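You operate a simulated robot arm through the tools that you are given. There is no shell and no other tool.

Carry out the task below with a simulated robot arm. There is one attempt and no reset: what you move stays moved.

JOB
Test the checker box with the green test piece.
Fine: clip of its colour to OUT first, to IN last; piece in the loop, press check, back on the yellow tray. Set down upright: what you pick out.

The check looks at the end state, three seconds after you hand in, the way a careful person would. Anything else that was tipped, shoved, dropped, spilled or broken makes it a failure.

ROBOT AND FRAMES
A 6-joint arm with a fingered hand, fixed in place. Base frame: the origin is on the floor under the middle of its stand, x ahead of it, y to its left, z up; the work surface is at about z = 860. Units: mm, degrees, N and s.
With the tool pointing down near the work surface it reaches from about 300 to 800 mm from the base axis. Its first joint turns from -166.0 to 166.0 degrees. Payload 4 kg.
The TCP is the grasp point between the finger pads, 26 mm short of the fingertips. In the tool frame z runs along the fingers and y along their closing line. The gripper opens to 132 mm; its body begins 73 mm behind the TCP. The gripper is a hand of 5 fingers: y runs from the thumb to the fingers, the wrist lies at [0, 0, -239] in the tool frame.
Orientation is told as [roll, pitch, yaw] about the base's x, y, z axes, in that order, counted from this pose: with the fingers straight down and closing along the base's y, the tool's x points along the base's -x, its y along +y and its z along -z.

CONTROLS
- The arm moves only by the tool servo_tool. Its argument "increments" is a list of rows, each a list of 2 entries, a list of its own where there are three numbers: the shift along the tool's x, y, z in mm, then the turn, a rotation vector about the tool's x, y, z in degrees. In form: [[[x, y, z], [wx, wy, wz]], ...]. A call has 1 to 20 rows; each row is the pose to reach, as a shift and turn from the pose commanded when the call began, along the tool's axes at that moment. A row lasts 0.2 s, in which the tool goes at most 50 mm and 8.6 degrees; a call with a longer step from one row to the next is refused whole. A pose out of reach is approached as far as the arm can. The call stops where the force on the tool passes 70 N (or 10 N more than at its start, if that is more) or the arm is blocked; 0.2 s more then pass. In this call time passes only in rows, and 0.2 s behind the last. It gives the time, the measured TCP pose, the force on the tool (base axes), the opening and the grip force at its end, in the units of the frame above (readings bear some noise), with the torque about the TCP (base axes, N m) and any sound that the robot's microphone picked up.
- Cameras (640 x 400 px; columns grow to the right, rows downward): "scene" is fixed at [51.4, 501.4, 1603.2]; the picture's right is [-0.59, -0.81, 0.00], its down [-0.61, 0.45, -0.65] and it looks along [0.53, -0.39, -0.76] (base axes); focal length 312 px, centre (320, 200). "wrist" rides on the gripper at [85, 2, -97] in the tool frame; the picture's right is [-0.02, 1.00, 0.00], its down [-0.75, -0.02, -0.66] and it looks along [-0.66, -0.01, 0.75] (tool axes); focal length 270 px, centre (320, 200). There is no depth. A picture from a camera that has moved, and an enlarged one, comes with that camera's place and axes in the base frame and with its lens.
- capture(camera): a new picture of that camera. No time passes.
- move_fingers(finger1, finger2, finger3, finger4, thumb_bend): sets how far each is bent, from 0 (flat) to 1 (curled in); at 0.3 the hand is open as for a grip, at 0.7 the pads meet at the TCP. One left out holds its place. A second passes; each finger stops where it meets its share of the squeeze, and holds until it gets a number again. It is the only way to open and close the hand. It gives what a move gives, with no picture; readings hold the bend of each and the force on the fingers (four entries, about 0 where the hand has none), thumb and palm.
- close_up(camera, box): a new picture of the part [left, top, right, bottom] of that camera's present view, enlarged. No time passes.
- job_done(): hands the job in; it is judged then, once.

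Places have to be worked out from the pictures, the camera data and where the tool is seen. Open the gripper and draw the arm clear of the work before you hand the job in, unless the task says otherwise.

The tools are called after "Emit:" as a command line: name --argument value ..., lists and objects as JSON in quotes. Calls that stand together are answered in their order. servo_tool: Moves the arm, as the interface text tells. Its arguments: {"type":"object","properties":{"increments":{"type":"array","items":{"type":"array"}}},"required":["increments"]} The other tools are called the same way: move_fingers (finger1, finger2, finger3, finger4, thumb_bend) moves the fingers one by one; capture (camera) takes a picture; close_up (camera, box) takes an enlarged picture of a part of a camera's view; job_done () hands the job in.

At the start:

```text
clock: 0.0
tool_pos: [517.7, 61.1, 1142.4]
orientation: [0.0, 0.0, -0.1]
wrist_force: [-0.7, -0.4, 0.0]
moment: [-0.01, -0.01, 0.0]
grip_width: 132.0
grip_force: 0.0
shape: jaw
bend: [0.3, 0.3, 0.3, 0.3, 0.3]
finger forces: [0.0, 0.0, 0.0, 0.0, 0.0, 0.0]
```

scene: 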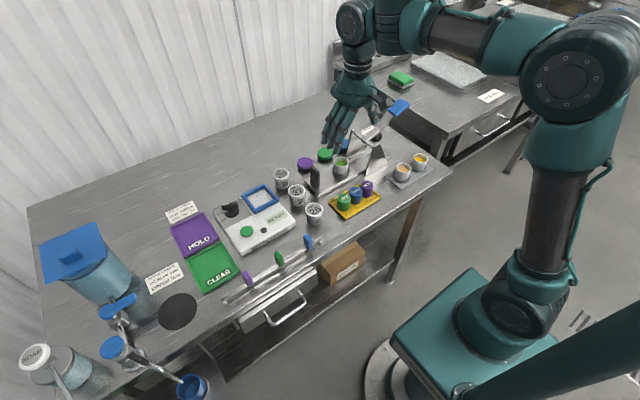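
wrist: 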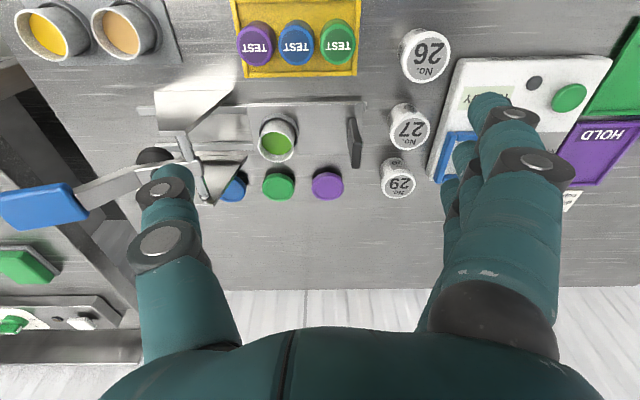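

I'll start by looking closely at the work surface: the checker box, the test pieces, the clips and any written notes.

Emit:
close_up --camera "scene" --box '[200, 160, 340, 260]'

Emit:
close_up --camera "scene" --box '[290, 130, 450, 230]'

Emit:
close_up --camera "scene" --box '[200, 220, 340, 320]'

Emit:
close_up --camera "wrist" --box '[380, 20, 640, 220]'

Emit:
close_up --camera "scene" --box '[130, 190, 260, 300]'

```text
4.00 times, centred on (270, 210) of scene
camera zoom: at [51.4, 501.4, 1603.2], right [-0.59, -0.81, 0.0], down [-0.61, 0.45, -0.65], along [0.53, -0.39, -0.76], focal length 1250 px, centre (520, 160)
```

zoom: 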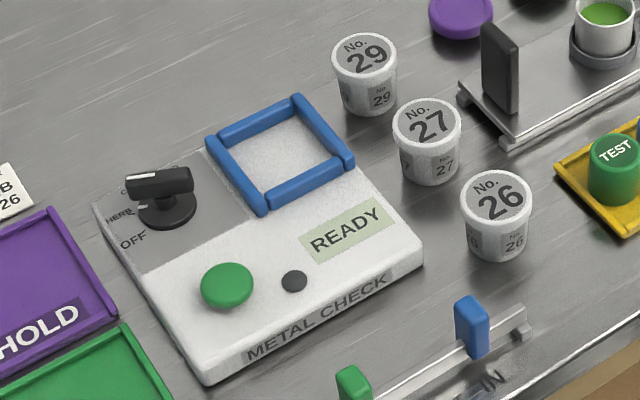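

```text
4.00 times, centred on (370, 180) of scene
camera zoom: at [51.4, 501.4, 1603.2], right [-0.59, -0.81, 0.0], down [-0.61, 0.45, -0.65], along [0.53, -0.39, -0.76], focal length 1250 px, centre (120, 280)
```

zoom: 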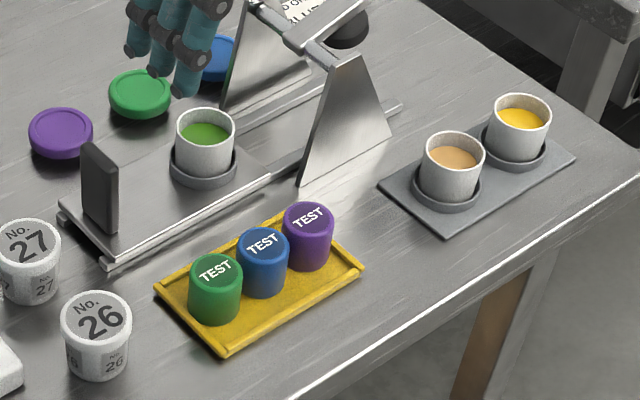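

```text
4.00 times, centred on (270, 270) of scene
camera zoom: at [51.4, 501.4, 1603.2], right [-0.59, -0.81, 0.0], down [-0.61, 0.45, -0.65], along [0.53, -0.39, -0.76], focal length 1250 px, centre (520, -80)
```

zoom: 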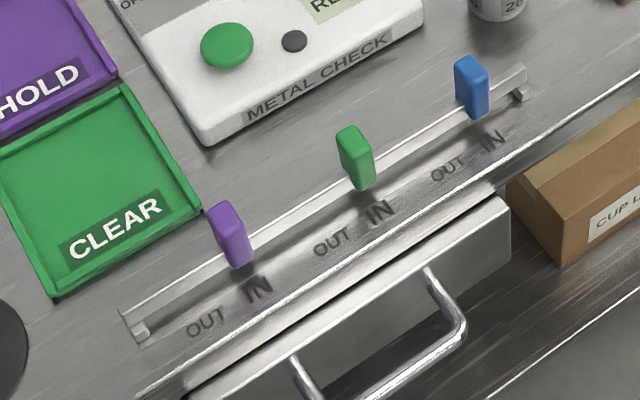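

```text
2.00 times, centred on (510, 120) of wrist
camera zoom: at [432.1, 62.9, 1239.8], right [0.02, 1.0, 0.0], down [0.75, -0.02, 0.66], along [0.66, -0.01, -0.75], focal length 541 px, centre (-60, 360)
```

zoom: 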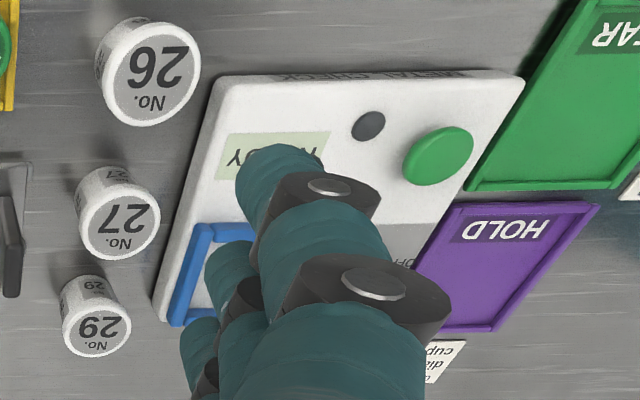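

```text
3.64 times, centred on (195, 245) of scene
camera zoom: at [51.4, 501.4, 1603.2], right [-0.59, -0.81, 0.0], down [-0.61, 0.45, -0.65], along [0.53, -0.39, -0.76], focal length 1136 px, centre (774, 36)
```

zoom: 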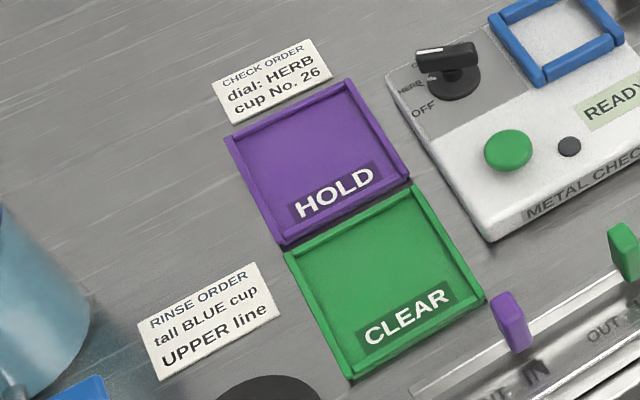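

The first views show the METAL CHECK box with its blue loop, the green button, a rail with three clips, and the yellow tray of TEST pieces. I'll zoom in on the dial, clips, test pieces and hand for accurate positions.

Emit:
close_up --camera "scene" --box '[210, 190, 274, 230]'

Emit:
close_up --camera "scene" --box '[250, 230, 330, 280]'

Emit:
close_up --camera "scene" --box '[320, 170, 400, 220]'

Emit:
close_up --camera "scene" --box '[310, 60, 430, 160]'

Emit:
close_up --camera "wrist" --box '[220, 0, 380, 100]'

```text
10.00 times, centred on (242, 210) of scene
camera zoom: at [51.4, 501.4, 1603.2], right [-0.59, -0.81, 0.0], down [-0.61, 0.45, -0.65], along [0.53, -0.39, -0.76], focal length 3125 px, centre (1100, 100)
```

zoom: 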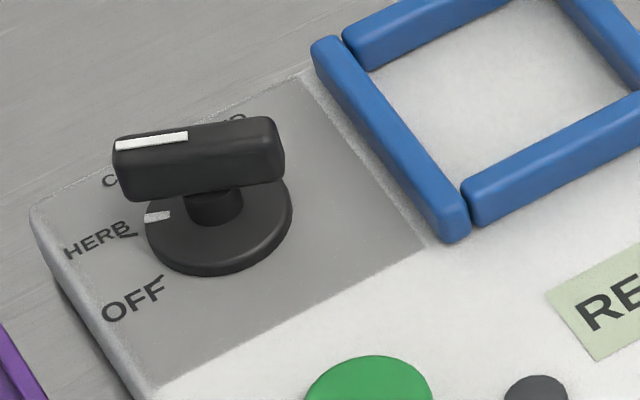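

```text
8.00 times, centred on (290, 255) of scene
camera zoom: at [51.4, 501.4, 1603.2], right [-0.59, -0.81, 0.0], down [-0.61, 0.45, -0.65], along [0.53, -0.39, -0.76], focal length 2500 px, centre (560, -240)
```

zoom: 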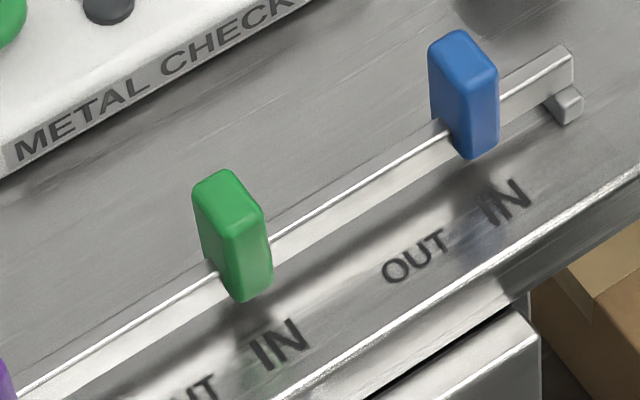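

```text
8.00 times, centred on (360, 195) of scene
camera zoom: at [51.4, 501.4, 1603.2], right [-0.59, -0.81, 0.0], down [-0.61, 0.45, -0.65], along [0.53, -0.39, -0.76], focal length 2500 px, centre (0, 240)
```

zoom: 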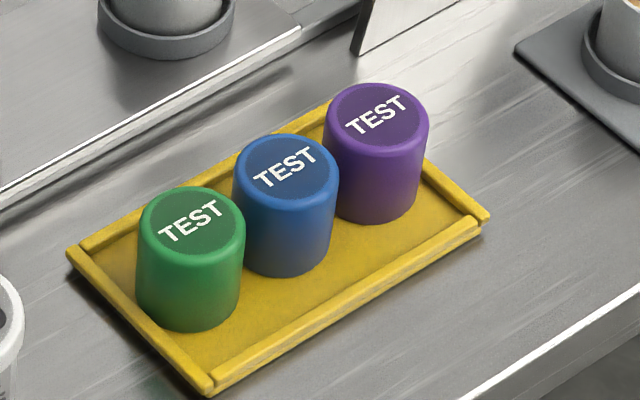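

```text
4.00 times, centred on (370, 110) of scene
camera zoom: at [51.4, 501.4, 1603.2], right [-0.59, -0.81, 0.0], down [-0.61, 0.45, -0.65], along [0.53, -0.39, -0.76], focal length 1250 px, centre (120, 560)
```

zoom: 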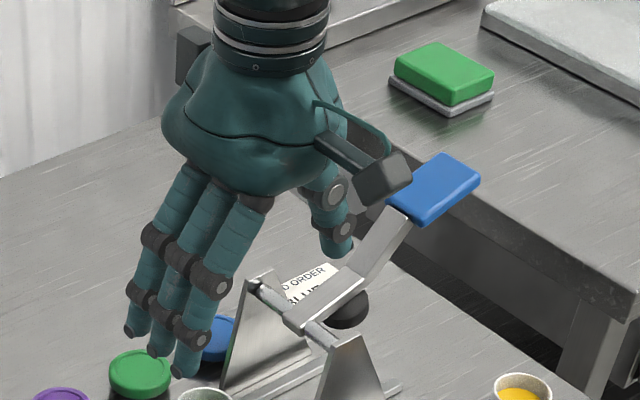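

```text
4.00 times, centred on (300, 50) of wrist
camera zoom: at [432.1, 62.9, 1239.8], right [0.02, 1.0, 0.0], down [0.75, -0.02, 0.66], along [0.66, -0.01, -0.75], focal length 1081 px, centre (400, 800)
```

zoom: 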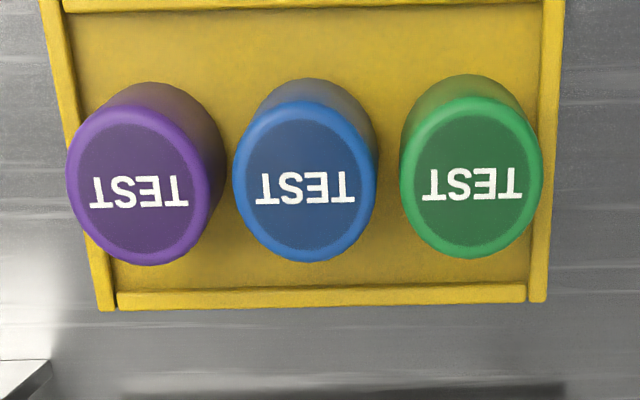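

The dial looks set at HERB and the display reads READY. My estimates are green clip near (445, 346), green test piece near (501, 83), loop near (655, 283) and check button near (568, 373). Before going down I'll test how the fingers move up here in free air.

Emit:
move_fingers --finger1 0.55 --finger2 0.55 --finger3 0.55 --finger4 0.0 --thumb_bend 0.55

Emit:
capture --camera "wrist"

Emit:
close_up --camera "scene" --box '[310, 60, 430, 160]'

```text
clock: 1.0
tool_pos: [516.2, 60.7, 1143.9]
orientation: [0.0, 0.0, 0.0]
wrist_force: [-0.6, 0.3, 0.4]
moment: [-0.01, -0.01, -0.01]
grip_width: 60.5
grip_force: 0.1
shape: fingers
bend: [0.55, 0.55, 0.55, 0.0, 0.55]
finger forces: [0.1, 0.0, 0.0, 0.0, 0.0, 0.0]
```

```text
taken
camera wrist: at [432.1, 62.9, 1239.8], right [0.02, 1.0, 0.0], down [0.75, -0.02, 0.66], along [0.66, -0.01, -0.75], focal length 270 px, centre (320, 200)
```

wrist: 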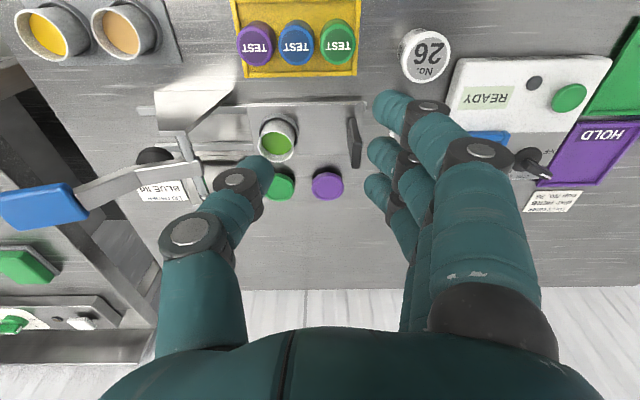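

```text
4.00 times, centred on (370, 110) of scene
camera zoom: at [51.4, 501.4, 1603.2], right [-0.59, -0.81, 0.0], down [-0.61, 0.45, -0.65], along [0.53, -0.39, -0.76], focal length 1250 px, centre (120, 560)
```

zoom: 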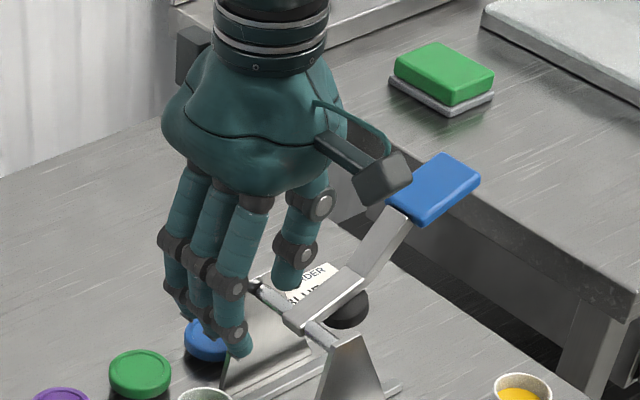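

The finger layout is now clear: finger1 sits at tool x of about +39, finger2 at +13, finger3 at -12, finger4 at -37 and the thumb near 0. At a bend of 0.55 the opening is about 60 mm. Next I'll move over the green clip at a safe height and look at it from the wrist.

Emit:
servo_tool --increments '[[[7, 29, 6], [0, 0, 0]], [[15, 58, 12], [0, 0, 0]], [[22, 87, 18], [0, 0, 0]], [[29, 116, 24], [0, 0, 0]], [[36, 145, 30], [0, 0, 0]], [[44, 174, 36], [0, 0, 0]], [[51, 203, 42], [0, 0, 0]], [[58, 232, 48], [0, 0, 0]], [[66, 260, 54], [0, 0, 0]], [[73, 285, 60], [0, 0, 0]], [[73, 285, 60], [0, 0, 0]]]'

Emit:
capture --camera "wrist"

Emit:
capture --camera "scene"

```text
clock: 3.4
tool_pos: [445.8, 345.7, 1080.6]
orientation: [0.0, -0.1, 0.0]
wrist_force: [-0.3, 0.0, 1.2]
moment: [0.04, -0.01, -0.04]
grip_width: 60.3
grip_force: 0.1
shape: fingers
bend: [0.55, 0.55, 0.55, 0.0, 0.55]
finger forces: [0.1, 0.0, 0.0, 0.0, 0.1, 0.1]
```

```text
taken
camera wrist: at [361.4, 347.9, 1177.2], right [0.02, 1.0, 0.0], down [0.75, -0.02, 0.66], along [0.66, -0.01, -0.75], focal length 270 px, centre (320, 200)
```

wrist: 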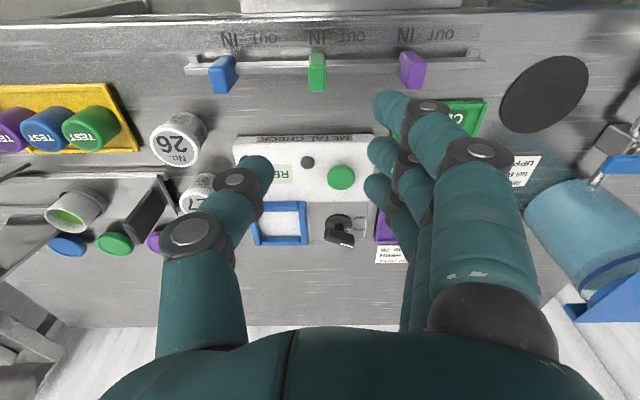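

```text
taken
```

scene: 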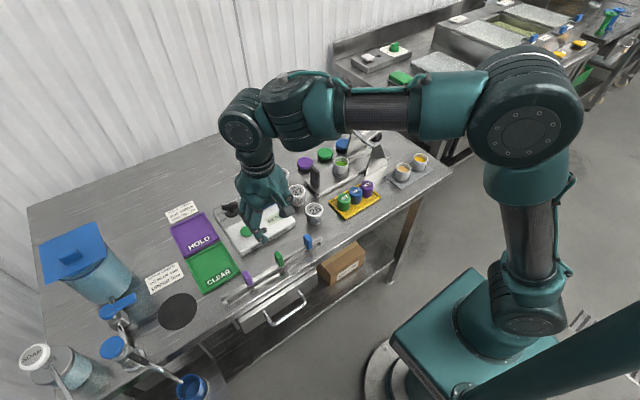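

Emit:
close_up --camera "wrist" --box '[240, 10, 400, 110]'

Emit:
close_up --camera "wrist" --box '[220, 120, 400, 260]'

Emit:
close_up --camera "scene" --box '[260, 235, 308, 265]'

```text
4.00 times, centred on (320, 60) of wrist
camera zoom: at [361.4, 347.9, 1177.2], right [0.02, 1.0, 0.0], down [0.75, -0.02, 0.66], along [0.66, -0.01, -0.75], focal length 1081 px, centre (320, 760)
```

zoom: 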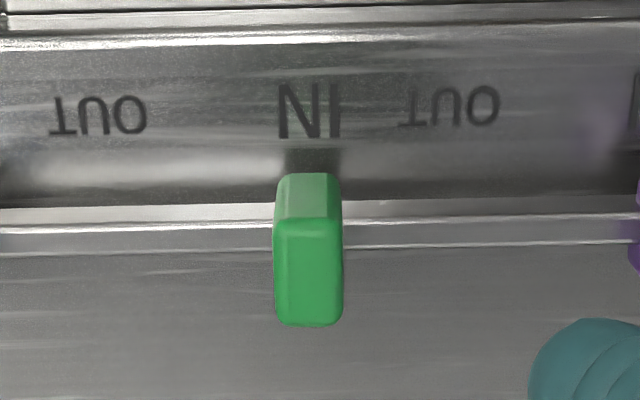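

```text
2.86 times, centred on (310, 190) of wrist
camera zoom: at [361.4, 347.9, 1177.2], right [0.02, 1.0, 0.0], down [0.75, -0.02, 0.66], along [0.66, -0.01, -0.75], focal length 772 px, centre (349, 229)
```

zoom: 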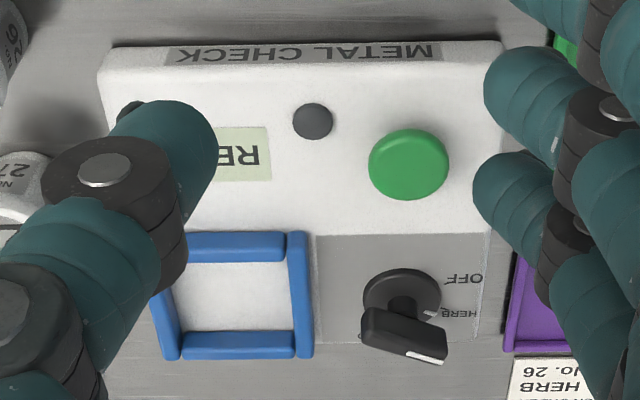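

```text
13.33 times, centred on (284, 250) of scene
camera zoom: at [51.4, 501.4, 1603.2], right [-0.59, -0.81, 0.0], down [-0.61, 0.45, -0.65], along [0.53, -0.39, -0.76], focal length 4166 px, centre (800, -467)
```

zoom: 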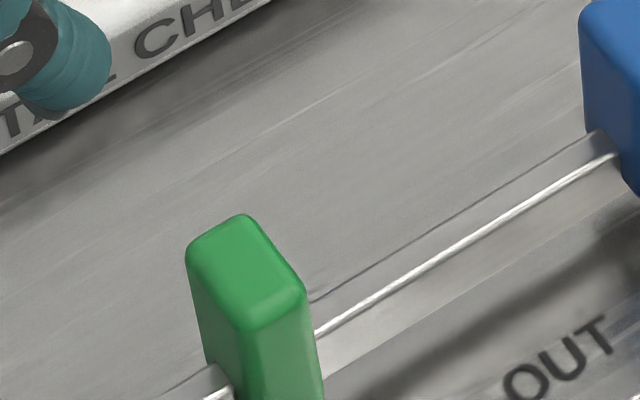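

Combining both views, the green clip's top centre is at about (439.5, 345.5, 922), at IN. OUT is about 36 mm toward +y, and the rail top is near z 893. I'll bring fingers 1 and 4 in line and descend to just above the clip.

Emit:
move_fingers --finger1 0.5 --finger2 0.55 --finger3 0.55 --finger4 0.5 --thumb_bend 0.55

Emit:
servo_tool --increments '[[[2, 0, 30], [0, 0, 0]], [[4, 0, 60], [0, 0, 0]], [[6, 0, 90], [0, 0, 0]], [[6.5, 0, 115], [0, 0, 0]], [[6.5, 0, 115], [0, 0, 0]]]'

Emit:
capture --camera "wrist"

Emit:
close_up --camera "scene" --box '[220, 190, 340, 290]'

```text
clock: 4.4
tool_pos: [446.7, 346.3, 1079.1]
orientation: [0.0, 0.0, 0.0]
wrist_force: [-0.1, 1.1, 0.0]
moment: [0.0, 0.0, -0.01]
grip_width: 67.4
grip_force: 0.1
shape: fingers
bend: [0.5, 0.55, 0.55, 0.5, 0.55]
finger forces: [0.0, 0.1, 0.0, 0.0, 0.1, 0.1]
```

```text
clock: 5.6
tool_pos: [435.9, 346.3, 967.4]
orientation: [0.0, 0.0, 0.0]
wrist_force: [0.5, 0.2, -0.3]
moment: [0.04, 0.03, -0.02]
grip_width: 67.4
grip_force: 0.0
shape: fingers
bend: [0.5, 0.55, 0.55, 0.5, 0.55]
finger forces: [0.0, 0.1, 0.0, 0.1, 0.1, 0.0]
```

```text
taken
camera wrist: at [352.8, 348.3, 1064.6], right [0.02, 1.0, 0.0], down [0.75, -0.02, 0.66], along [0.66, -0.01, -0.75], focal length 270 px, centre (320, 200)
```

wrist: 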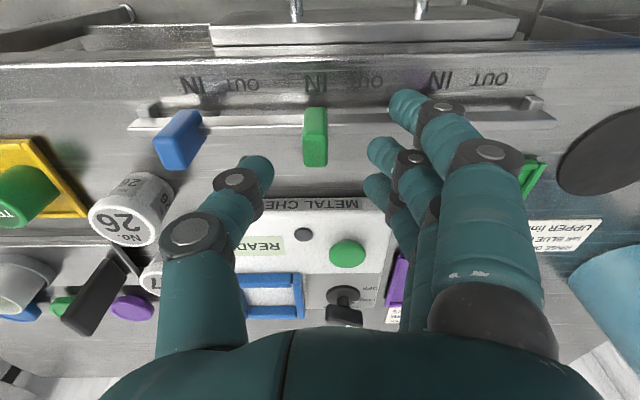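

```text
4.00 times, centred on (280, 240) of scene
camera zoom: at [51.4, 501.4, 1603.2], right [-0.59, -0.81, 0.0], down [-0.61, 0.45, -0.65], along [0.53, -0.39, -0.76], focal length 1250 px, centre (480, 40)
```

zoom: 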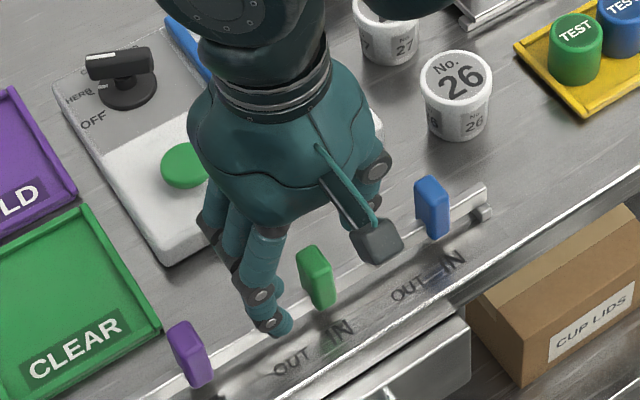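

Emit:
close_up --camera "wrist" --box '[270, 60, 366, 180]'

Emit:
close_up --camera "scene" --box '[260, 240, 320, 290]'

```text
3.33 times, centred on (318, 120) of wrist
camera zoom: at [352.8, 348.3, 1064.6], right [0.02, 1.0, 0.0], down [0.75, -0.02, 0.66], along [0.66, -0.01, -0.75], focal length 901 px, centre (327, 467)
```

zoom: 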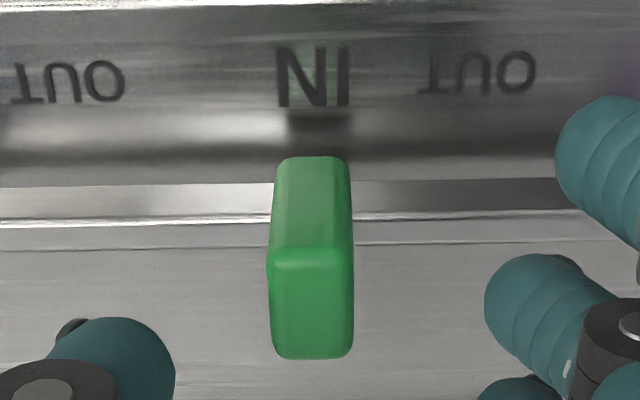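

```text
8.00 times, centred on (290, 265) of scene
camera zoom: at [51.4, 501.4, 1603.2], right [-0.59, -0.81, 0.0], down [-0.61, 0.45, -0.65], along [0.53, -0.39, -0.76], focal length 2500 px, centre (560, -320)
```

zoom: 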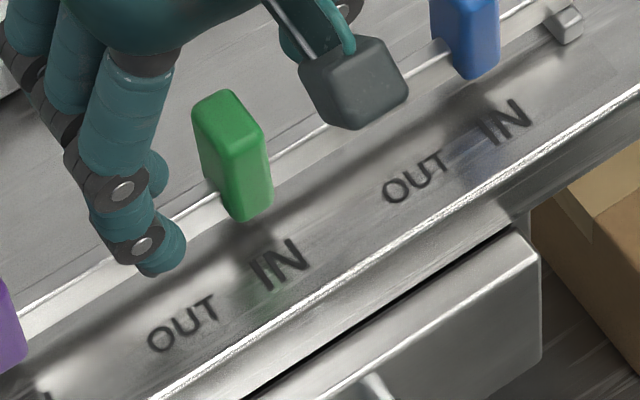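

The zoom confirms the clip top centre at about (439, 345, 922), spanning z 887–922. The TCP is almost exactly above it, so I'll descend about 43 mm so the pads straddle the clip and the tips stay above the rail.

Emit:
servo_tool --increments '[[[0, 0, 12], [0, 0, 0]], [[0, 0, 24], [0, 0, 0]], [[0, 0, 36], [0, 0, 0]], [[0, 0, 43], [0, 0, 0]], [[0, 0, 43], [0, 0, 0]]]'

Emit:
capture --camera "wrist"

Emit:
close_up --camera "scene" --box '[240, 220, 340, 300]'

```text
clock: 6.8
tool_pos: [438.1, 346.7, 924.6]
orientation: [0.0, -0.1, 0.0]
wrist_force: [-0.1, -0.1, -0.4]
moment: [0.0, -0.02, -0.04]
grip_width: 67.5
grip_force: 0.1
shape: fingers
bend: [0.5, 0.55, 0.55, 0.5, 0.55]
finger forces: [0.0, 0.0, 0.0, 0.0, 0.0, 0.0]
```

```text
taken
camera wrist: at [353.3, 347.8, 1022.3], right [0.02, 1.0, 0.0], down [0.75, -0.02, 0.66], along [0.66, -0.01, -0.75], focal length 270 px, centre (320, 200)
```

wrist: 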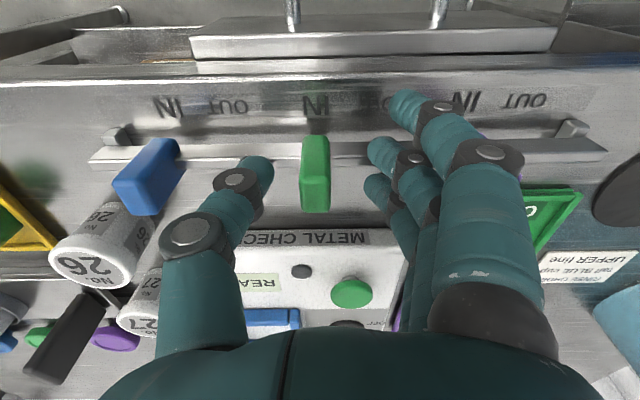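

```text
5.00 times, centred on (290, 260) of scene
camera zoom: at [51.4, 501.4, 1603.2], right [-0.59, -0.81, 0.0], down [-0.61, 0.45, -0.65], along [0.53, -0.39, -0.76], focal length 1562 px, centre (470, -100)
```

zoom: 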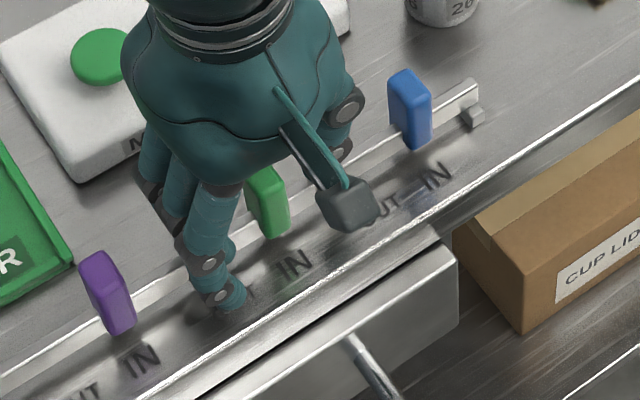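

The pads straddle the clip with no contact forces. I'll close the thumb and fingers 2 and 3 onto it.

Emit:
move_fingers --finger2 0.7 --finger3 0.7 --thumb_bend 0.7

Emit:
capture --camera "wrist"

```text
clock: 7.8
tool_pos: [438.1, 345.9, 925.2]
orientation: [-0.1, -0.1, 0.0]
wrist_force: [0.1, -0.3, -3.2]
moment: [0.03, 0.0, 0.02]
grip_width: 52.3
grip_force: 4.7
shape: fingers
bend: [0.5, 0.67, 0.67, 0.5, 0.67]
finger forces: [0.0, 2.4, 2.3, 0.0, 5.5, 0.1]
```

```text
taken
camera wrist: at [353.3, 347.8, 1022.3], right [0.02, 1.0, 0.0], down [0.75, -0.02, 0.66], along [0.66, -0.01, -0.75], focal length 270 px, centre (320, 200)
```

wrist: 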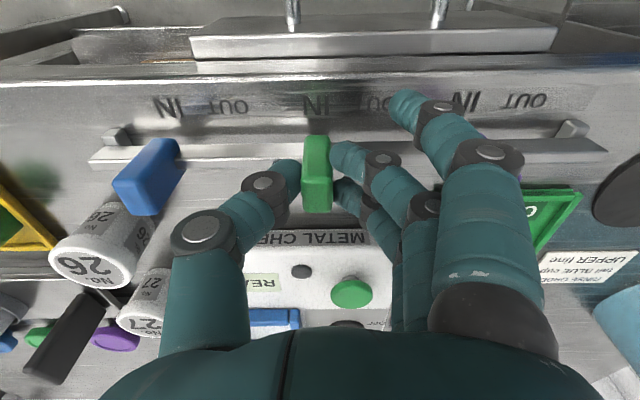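

The clip is held with about 5 N between the thumb and fingers 2 and 3. I'll slide it along the rail toward OUT (+y) in small steps.

Emit:
servo_tool --increments '[[[0, 5, 0], [0, 0, 0]], [[0, 10, 0], [0, 0, 0]], [[0, 15, 0], [0, 0, 0]], [[0, 20, 0], [0, 0, 0]], [[0, 25, 0], [0, 0, 0]], [[0, 30, 0], [0, 0, 0]], [[0, 34, 0], [0, 0, 0]], [[0, 36, 0], [0, 0, 0]], [[0, 36, 0], [0, 0, 0]]]'

Emit:
capture --camera "wrist"

Emit:
close_up --camera "scene" --box '[240, 220, 340, 300]'

```text
clock: 9.8
tool_pos: [436.5, 380.9, 924.2]
orientation: [0.0, 0.0, 0.0]
wrist_force: [5.0, -3.4, 1.2]
moment: [-0.09, -0.11, 0.0]
grip_width: 52.9
grip_force: 6.0
shape: fingers
bend: [0.5, 0.68, 0.68, 0.5, 0.67]
finger forces: [0.0, 1.7, 2.2, 0.1, 7.7, 0.0]
```

```text
taken
camera wrist: at [352.4, 383.6, 1021.3], right [0.02, 1.0, 0.0], down [0.75, -0.02, 0.66], along [0.66, -0.01, -0.75], focal length 270 px, centre (320, 200)
```

wrist: 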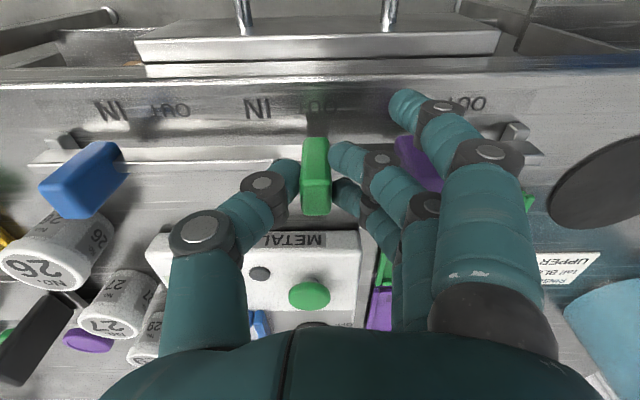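

```text
5.00 times, centred on (290, 260) of scene
camera zoom: at [51.4, 501.4, 1603.2], right [-0.59, -0.81, 0.0], down [-0.61, 0.45, -0.65], along [0.53, -0.39, -0.76], focal length 1562 px, centre (470, -100)
```

zoom: 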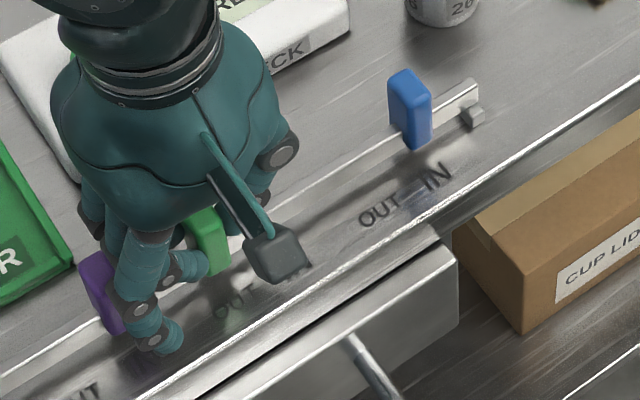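

The clip is now at y≈381, at OUT. The purple clip is just beyond the fingers, so I'll open only slightly on that side, rise straight up and check.

Emit:
move_fingers --finger2 0.64 --finger3 0.64 --thumb_bend 0.58

Emit:
servo_tool --increments '[[[0, 0, -15], [0, 0, 0]], [[0, 0, -35], [0, 0, 0]], [[0, 0, -65], [0, 0, 0]], [[0, 0, -100], [0, 0, 0]], [[0, 0, -130], [0, 0, 0]], [[0, 0, -130], [0, 0, 0]]]'

Emit:
capture --camera "wrist"

Emit:
close_up --camera "scene" --box '[220, 220, 340, 310]'

```text
clock: 10.8
tool_pos: [435.9, 382.6, 924.1]
orientation: [0.1, 0.0, 0.0]
wrist_force: [0.3, 0.5, -0.9]
moment: [0.01, 0.02, -0.01]
grip_width: 63.3
grip_force: 0.0
shape: fingers
bend: [0.5, 0.64, 0.64, 0.5, 0.57]
finger forces: [0.0, 0.0, 0.0, 0.0, 0.0, 0.1]
```

```text
clock: 12.2
tool_pos: [437.9, 382.3, 1053.6]
orientation: [-0.1, 0.0, 0.0]
wrist_force: [0.0, 0.2, 0.5]
moment: [0.02, -0.03, -0.02]
grip_width: 63.3
grip_force: 0.0
shape: fingers
bend: [0.5, 0.64, 0.64, 0.5, 0.57]
finger forces: [0.0, 0.1, 0.0, 0.0, 0.0, 0.0]
```

```text
taken
camera wrist: at [353.7, 384.2, 1150.7], right [0.02, 1.0, 0.0], down [0.75, -0.02, 0.66], along [0.66, -0.01, -0.75], focal length 270 px, centre (320, 200)
```

wrist: 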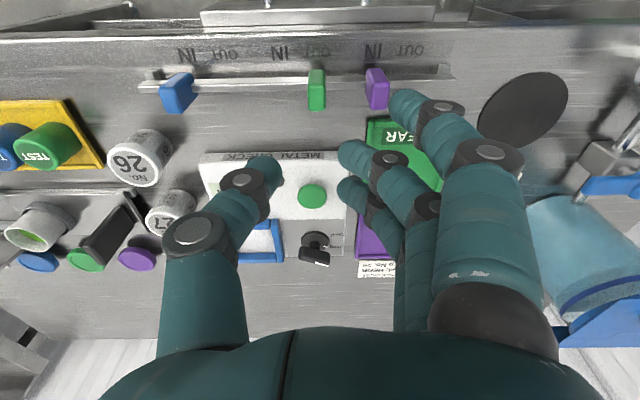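

```text
4.44 times, centred on (280, 265) of scene
camera zoom: at [51.4, 501.4, 1603.2], right [-0.59, -0.81, 0.0], down [-0.61, 0.45, -0.65], along [0.53, -0.39, -0.76], focal length 1389 px, centre (498, -89)
```

zoom: 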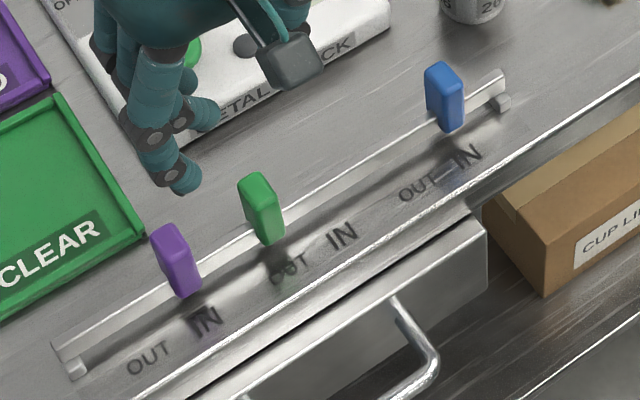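

The green clip sits at OUT, and the purple and blue clips haven't moved. Now I'll go above the green test piece, turning the hand by yaw +90 so the thumb is on the far side (+x) and the fingers on the near side.

Emit:
servo_tool --increments '[[[-5, -25, 0], [0, 0, -7.5]], [[-10.5, -50, 0], [0, 0, -15]], [[-16, -75, 0], [0, 0, -22.5]], [[-21, -100, 0], [0, 0, -30]], [[-26.5, -125, 0], [0, 0, -37.5]], [[-32, -150, 0], [0, 0, -45]], [[-37, -175, 0], [0, 0, -52.5]], [[-42.5, -200, 0], [0, 0, -60]], [[-48, -225, 0], [0, 0, -67.5]], [[-53, -250, 0], [0, 0, -75]], [[-58.5, -275, 0], [0, 0, -82.5]], [[-63.6, -299, 0], [0, 0, -90]], [[-63.6, -299, 0], [0, 0, -90]]]'

Emit:
move_fingers --finger1 0.3 --finger2 0.54 --finger3 0.54 --finger4 0.3 --thumb_bend 0.54

Emit:
capture --camera "wrist"

Emit:
capture --camera "scene"

```text
clock: 15.0
tool_pos: [499.9, 82.3, 1053.9]
orientation: [0.1, 0.0, 90.2]
wrist_force: [0.0, 0.3, 0.3]
moment: [0.03, 0.01, -0.01]
grip_width: 63.2
grip_force: 0.1
shape: fingers
bend: [0.5, 0.64, 0.64, 0.5, 0.57]
finger forces: [0.0, 0.1, 0.1, 0.0, 0.1, 0.0]
```

```text
clock: 16.0
tool_pos: [499.6, 82.4, 1052.9]
orientation: [0.0, -0.1, 90.0]
wrist_force: [-0.2, -0.5, -0.5]
moment: [0.0, 0.01, 0.01]
grip_width: 99.5
grip_force: 0.1
shape: fingers
bend: [0.3, 0.54, 0.54, 0.3, 0.54]
finger forces: [0.0, 0.0, 0.0, 0.0, 0.0, 0.0]
```

```text
taken
camera wrist: at [498.5, -1.8, 1150.2], right [-1.0, 0.02, 0.0], down [0.02, 0.75, 0.66], along [0.01, 0.66, -0.75], focal length 270 px, centre (320, 200)
```

wrist: 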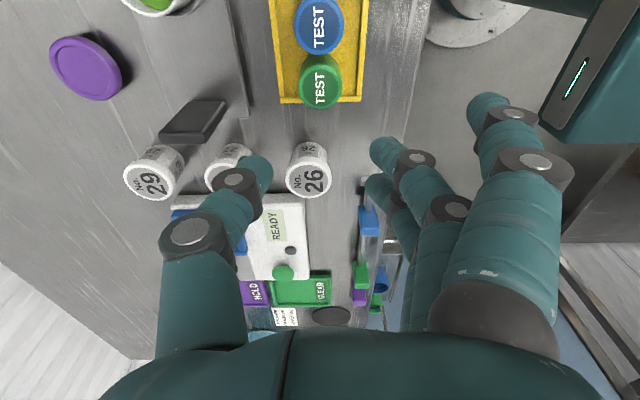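

```text
taken
```

scene: 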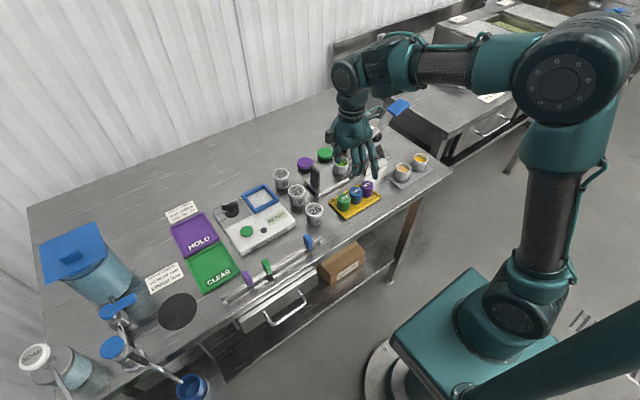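

Emit:
close_up --camera "wrist" --box '[240, 0, 400, 120]'

Emit:
close_up --camera "scene" --box '[300, 130, 420, 230]'

```text
3.33 times, centred on (320, 60) of wrist
camera zoom: at [498.5, -1.8, 1150.2], right [-1.0, 0.02, 0.0], down [0.02, 0.75, 0.66], along [0.01, 0.66, -0.75], focal length 901 px, centre (320, 667)
```

zoom: 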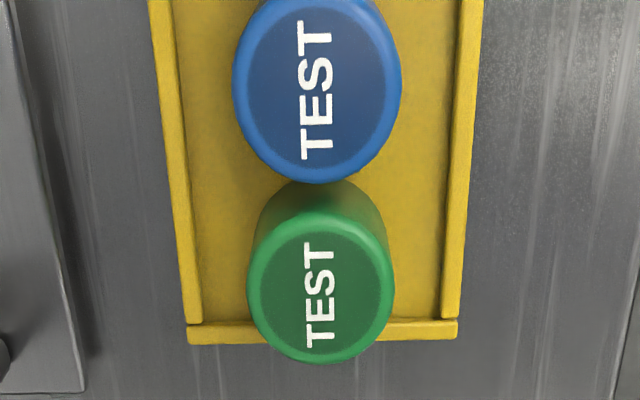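

```text
4.00 times, centred on (360, 180) of scene
camera zoom: at [51.4, 501.4, 1603.2], right [-0.59, -0.81, 0.0], down [-0.61, 0.45, -0.65], along [0.53, -0.39, -0.76], focal length 1250 px, centre (160, 280)
```

zoom: 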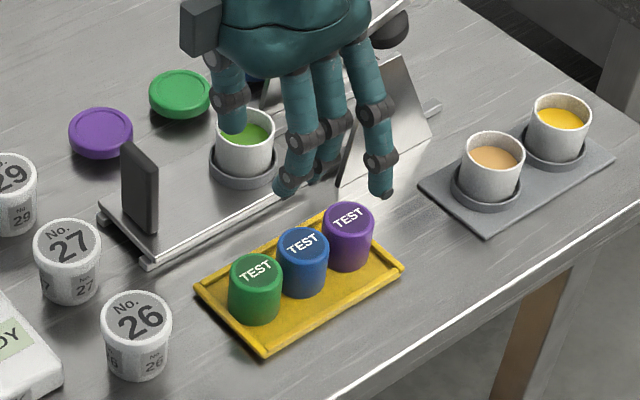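

From this view the green piece's top centre is at about (499–501, 82–83), directly under the TCP, with a diameter of about 38 mm and its top near z 902. I'll descend part of the way and recheck alignment before straddling it.

Emit:
servo_tool --increments '[[[0, 0, 30], [0, 0, 0]], [[0, 0, 60], [0, 0, 0]], [[0, 0, 85], [0, 0, 0]], [[0, 0, 105], [0, 0, 0]], [[0, 0, 105], [0, 0, 0]]]'

Emit:
capture --camera "wrist"

Emit:
close_up --camera "scene" --box '[300, 150, 400, 230]'

```text
clock: 17.2
tool_pos: [502.1, 84.5, 949.7]
orientation: [0.0, 0.1, 90.0]
wrist_force: [0.2, 1.6, 0.3]
moment: [0.0, -0.04, -0.01]
grip_width: 99.4
grip_force: 0.1
shape: fingers
bend: [0.3, 0.54, 0.54, 0.3, 0.54]
finger forces: [0.0, 0.0, 0.0, 0.1, 0.0, 0.0]
```

```text
taken
camera wrist: at [500.3, -1.2, 1046.4], right [-1.0, 0.02, 0.0], down [0.02, 0.75, 0.66], along [0.01, 0.66, -0.75], focal length 270 px, centre (320, 200)
```

wrist: 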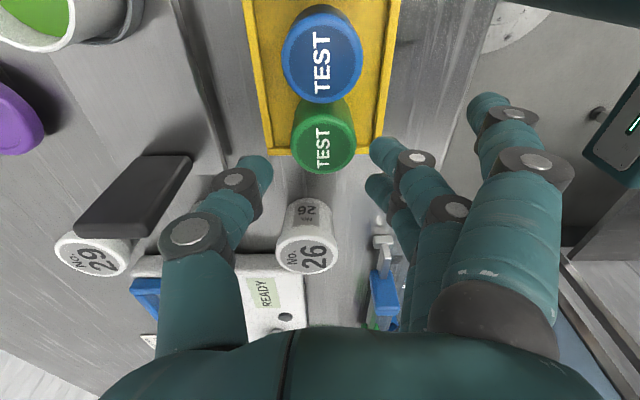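

```text
5.00 times, centred on (350, 190) of scene
camera zoom: at [51.4, 501.4, 1603.2], right [-0.59, -0.81, 0.0], down [-0.61, 0.45, -0.65], along [0.53, -0.39, -0.76], focal length 1562 px, centre (170, 250)
```

zoom: 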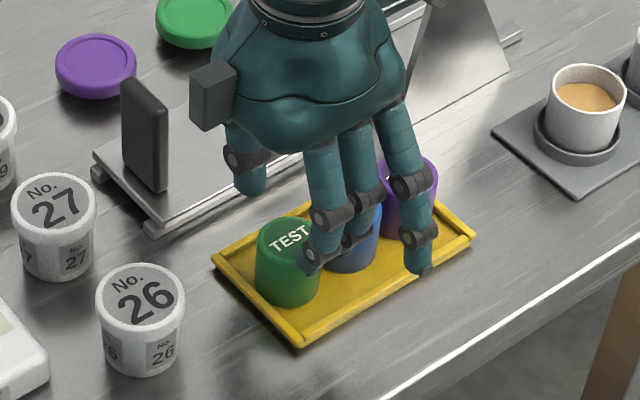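

Emit:
close_up --camera "wrist" --box '[220, 60, 420, 220]'

Emit:
close_up --camera "scene" --box '[320, 170, 380, 220]'

```text
2.50 times, centred on (320, 140) of wrist
camera zoom: at [500.3, -1.2, 1046.4], right [-1.0, 0.02, 0.0], down [0.02, 0.75, 0.66], along [0.01, 0.66, -0.75], focal length 676 px, centre (320, 350)
```

zoom: 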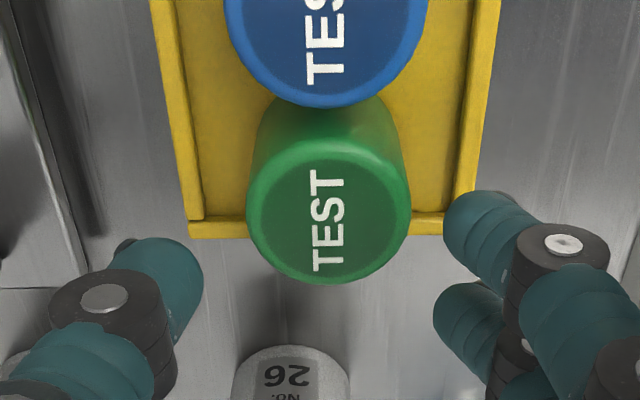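

```text
8.00 times, centred on (350, 195) of scene
camera zoom: at [51.4, 501.4, 1603.2], right [-0.59, -0.81, 0.0], down [-0.61, 0.45, -0.65], along [0.53, -0.39, -0.76], focal length 2500 px, centre (80, 240)
```

zoom: 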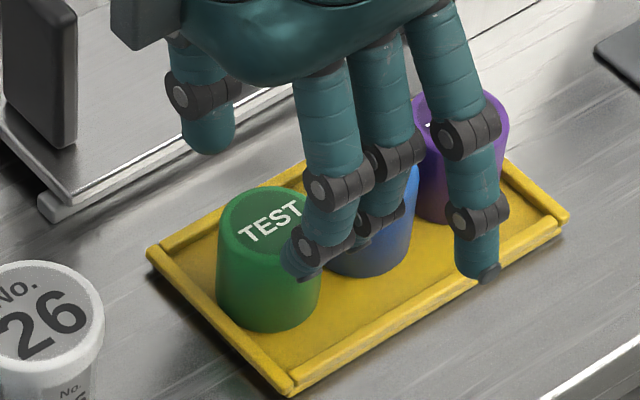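

Refined from two heights, the piece's top centre is at (499, 82, ~902). I'll shift about 3 mm and 2 mm to centre on it and descend to TCP z≈904, which keeps the tips above both the tray rim and, later, the loop bars.

Emit:
servo_tool --increments '[[[2, 2.8, 0], [0, 0, 0]], [[2, 2.8, 12], [0, 0, 0]], [[2, 2.8, 24], [0, 0, 0]], [[2, 2.8, 36], [0, 0, 0]], [[2, 2.8, 46], [0, 0, 0]], [[2, 2.8, 46], [0, 0, 0]]]'

Emit:
capture --camera "wrist"

Emit:
close_up --camera "scene" --box '[310, 160, 390, 220]'

```text
clock: 18.6
tool_pos: [497.8, 80.3, 904.7]
orientation: [0.0, -0.1, 90.0]
wrist_force: [0.3, 0.5, 0.5]
moment: [-0.01, -0.02, -0.04]
grip_width: 99.4
grip_force: 0.0
shape: fingers
bend: [0.3, 0.54, 0.54, 0.3, 0.54]
finger forces: [0.0, 0.0, 0.0, 0.0, 0.0, 0.0]
```

```text
taken
camera wrist: at [495.8, -3.2, 1001.9], right [-1.0, 0.02, 0.0], down [0.02, 0.75, 0.66], along [0.01, 0.66, -0.75], focal length 270 px, centre (320, 200)
```

wrist: 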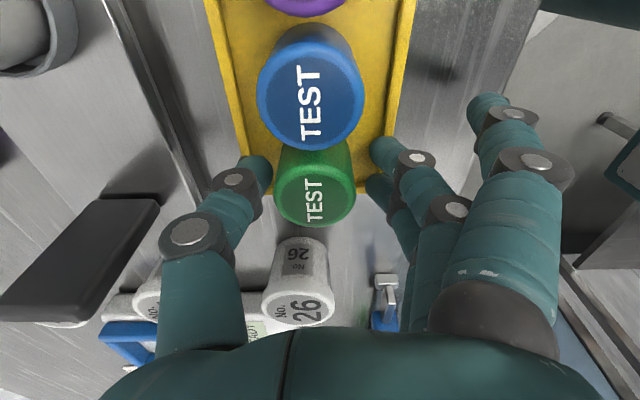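

```text
6.67 times, centred on (350, 190) of scene
camera zoom: at [51.4, 501.4, 1603.2], right [-0.59, -0.81, 0.0], down [-0.61, 0.45, -0.65], along [0.53, -0.39, -0.76], focal length 2083 px, centre (120, 267)
```

zoom: 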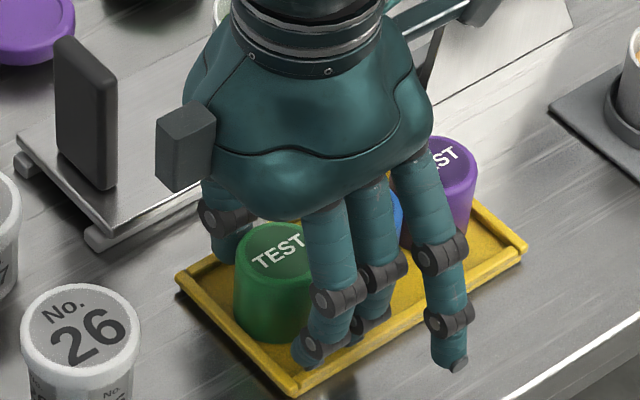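

The piece sits centred between the thumb and fingers 2 and 3, and the neighbouring pieces are clear. I'll close on it now.

Emit:
move_fingers --finger2 0.7 --finger3 0.7 --thumb_bend 0.7

Emit:
close_up --camera "wrist" --box '[220, 60, 420, 240]'

Emit:
close_up --camera "scene" --box '[310, 160, 390, 220]'

```text
clock: 19.6
tool_pos: [497.8, 81.1, 906.5]
orientation: [0.0, 0.0, 89.9]
wrist_force: [-0.4, -0.1, 0.3]
moment: [-0.02, -0.03, 0.0]
grip_width: 91.0
grip_force: 14.3
shape: fingers
bend: [0.3, 0.61, 0.61, 0.3, 0.64]
finger forces: [0.1, 7.4, 7.2, 0.0, 14.4, 0.0]
```

```text
2.22 times, centred on (320, 150) of wrist
camera zoom: at [495.7, -3.2, 1002.1], right [-1.0, 0.02, 0.0], down [0.02, 0.75, 0.66], along [0.01, 0.66, -0.75], focal length 601 px, centre (320, 311)
```

zoom: 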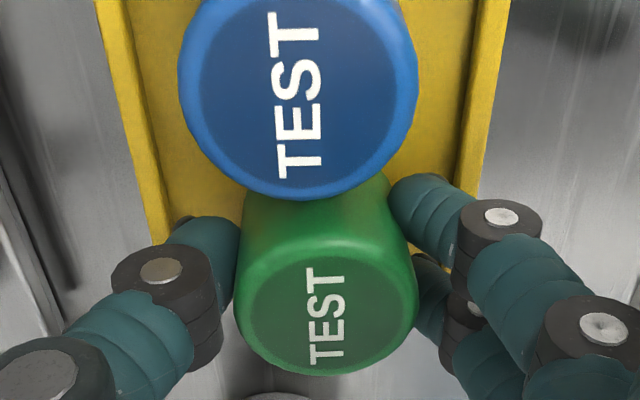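

```text
6.67 times, centred on (350, 190) of scene
camera zoom: at [51.4, 501.4, 1603.2], right [-0.59, -0.81, 0.0], down [-0.61, 0.45, -0.65], along [0.53, -0.39, -0.76], focal length 2083 px, centre (120, 267)
```

zoom: 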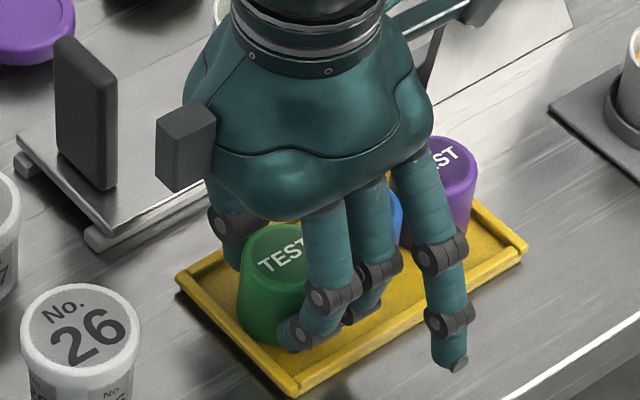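

The grip is firm: thumb 14 N, fingers about 7 N each. I'll lift slowly straight up and check that the piece comes upright and alone.

Emit:
servo_tool --increments '[[[0, 0, -5], [0, 0, 0]], [[0, 0, -10], [0, 0, 0]], [[0, 0, -18], [0, 0, 0]], [[0, 0, -28], [0, 0, 0]], [[0, 0, -40], [0, 0, 0]], [[0, 0, -40], [0, 0, 0]]]'

Emit:
capture --camera "wrist"

Emit:
close_up --camera "scene" --box '[300, 140, 400, 220]'

```text
clock: 21.0
tool_pos: [497.0, 81.2, 944.4]
orientation: [0.0, 0.0, 90.0]
wrist_force: [-0.5, -0.1, -0.9]
moment: [0.02, -0.02, 0.02]
grip_width: 90.9
grip_force: 14.9
shape: fingers
bend: [0.3, 0.61, 0.61, 0.3, 0.64]
finger forces: [0.0, 7.2, 7.2, 0.0, 14.4, 0.0]
```

```text
taken
camera wrist: at [495.8, -2.5, 1041.2], right [-1.0, 0.02, 0.0], down [0.02, 0.75, 0.66], along [0.01, 0.66, -0.75], focal length 270 px, centre (320, 200)
```

wrist: 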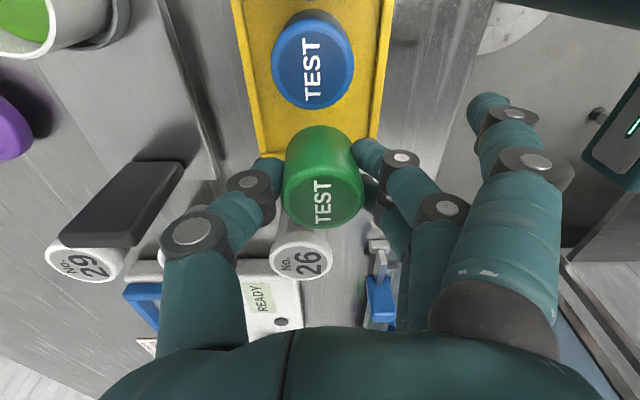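

```text
5.00 times, centred on (350, 180) of scene
camera zoom: at [51.4, 501.4, 1603.2], right [-0.59, -0.81, 0.0], down [-0.61, 0.45, -0.65], along [0.53, -0.39, -0.76], focal length 1562 px, centre (170, 300)
```

zoom: 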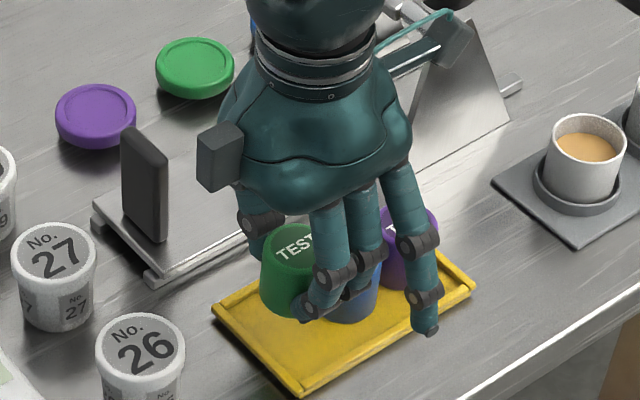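

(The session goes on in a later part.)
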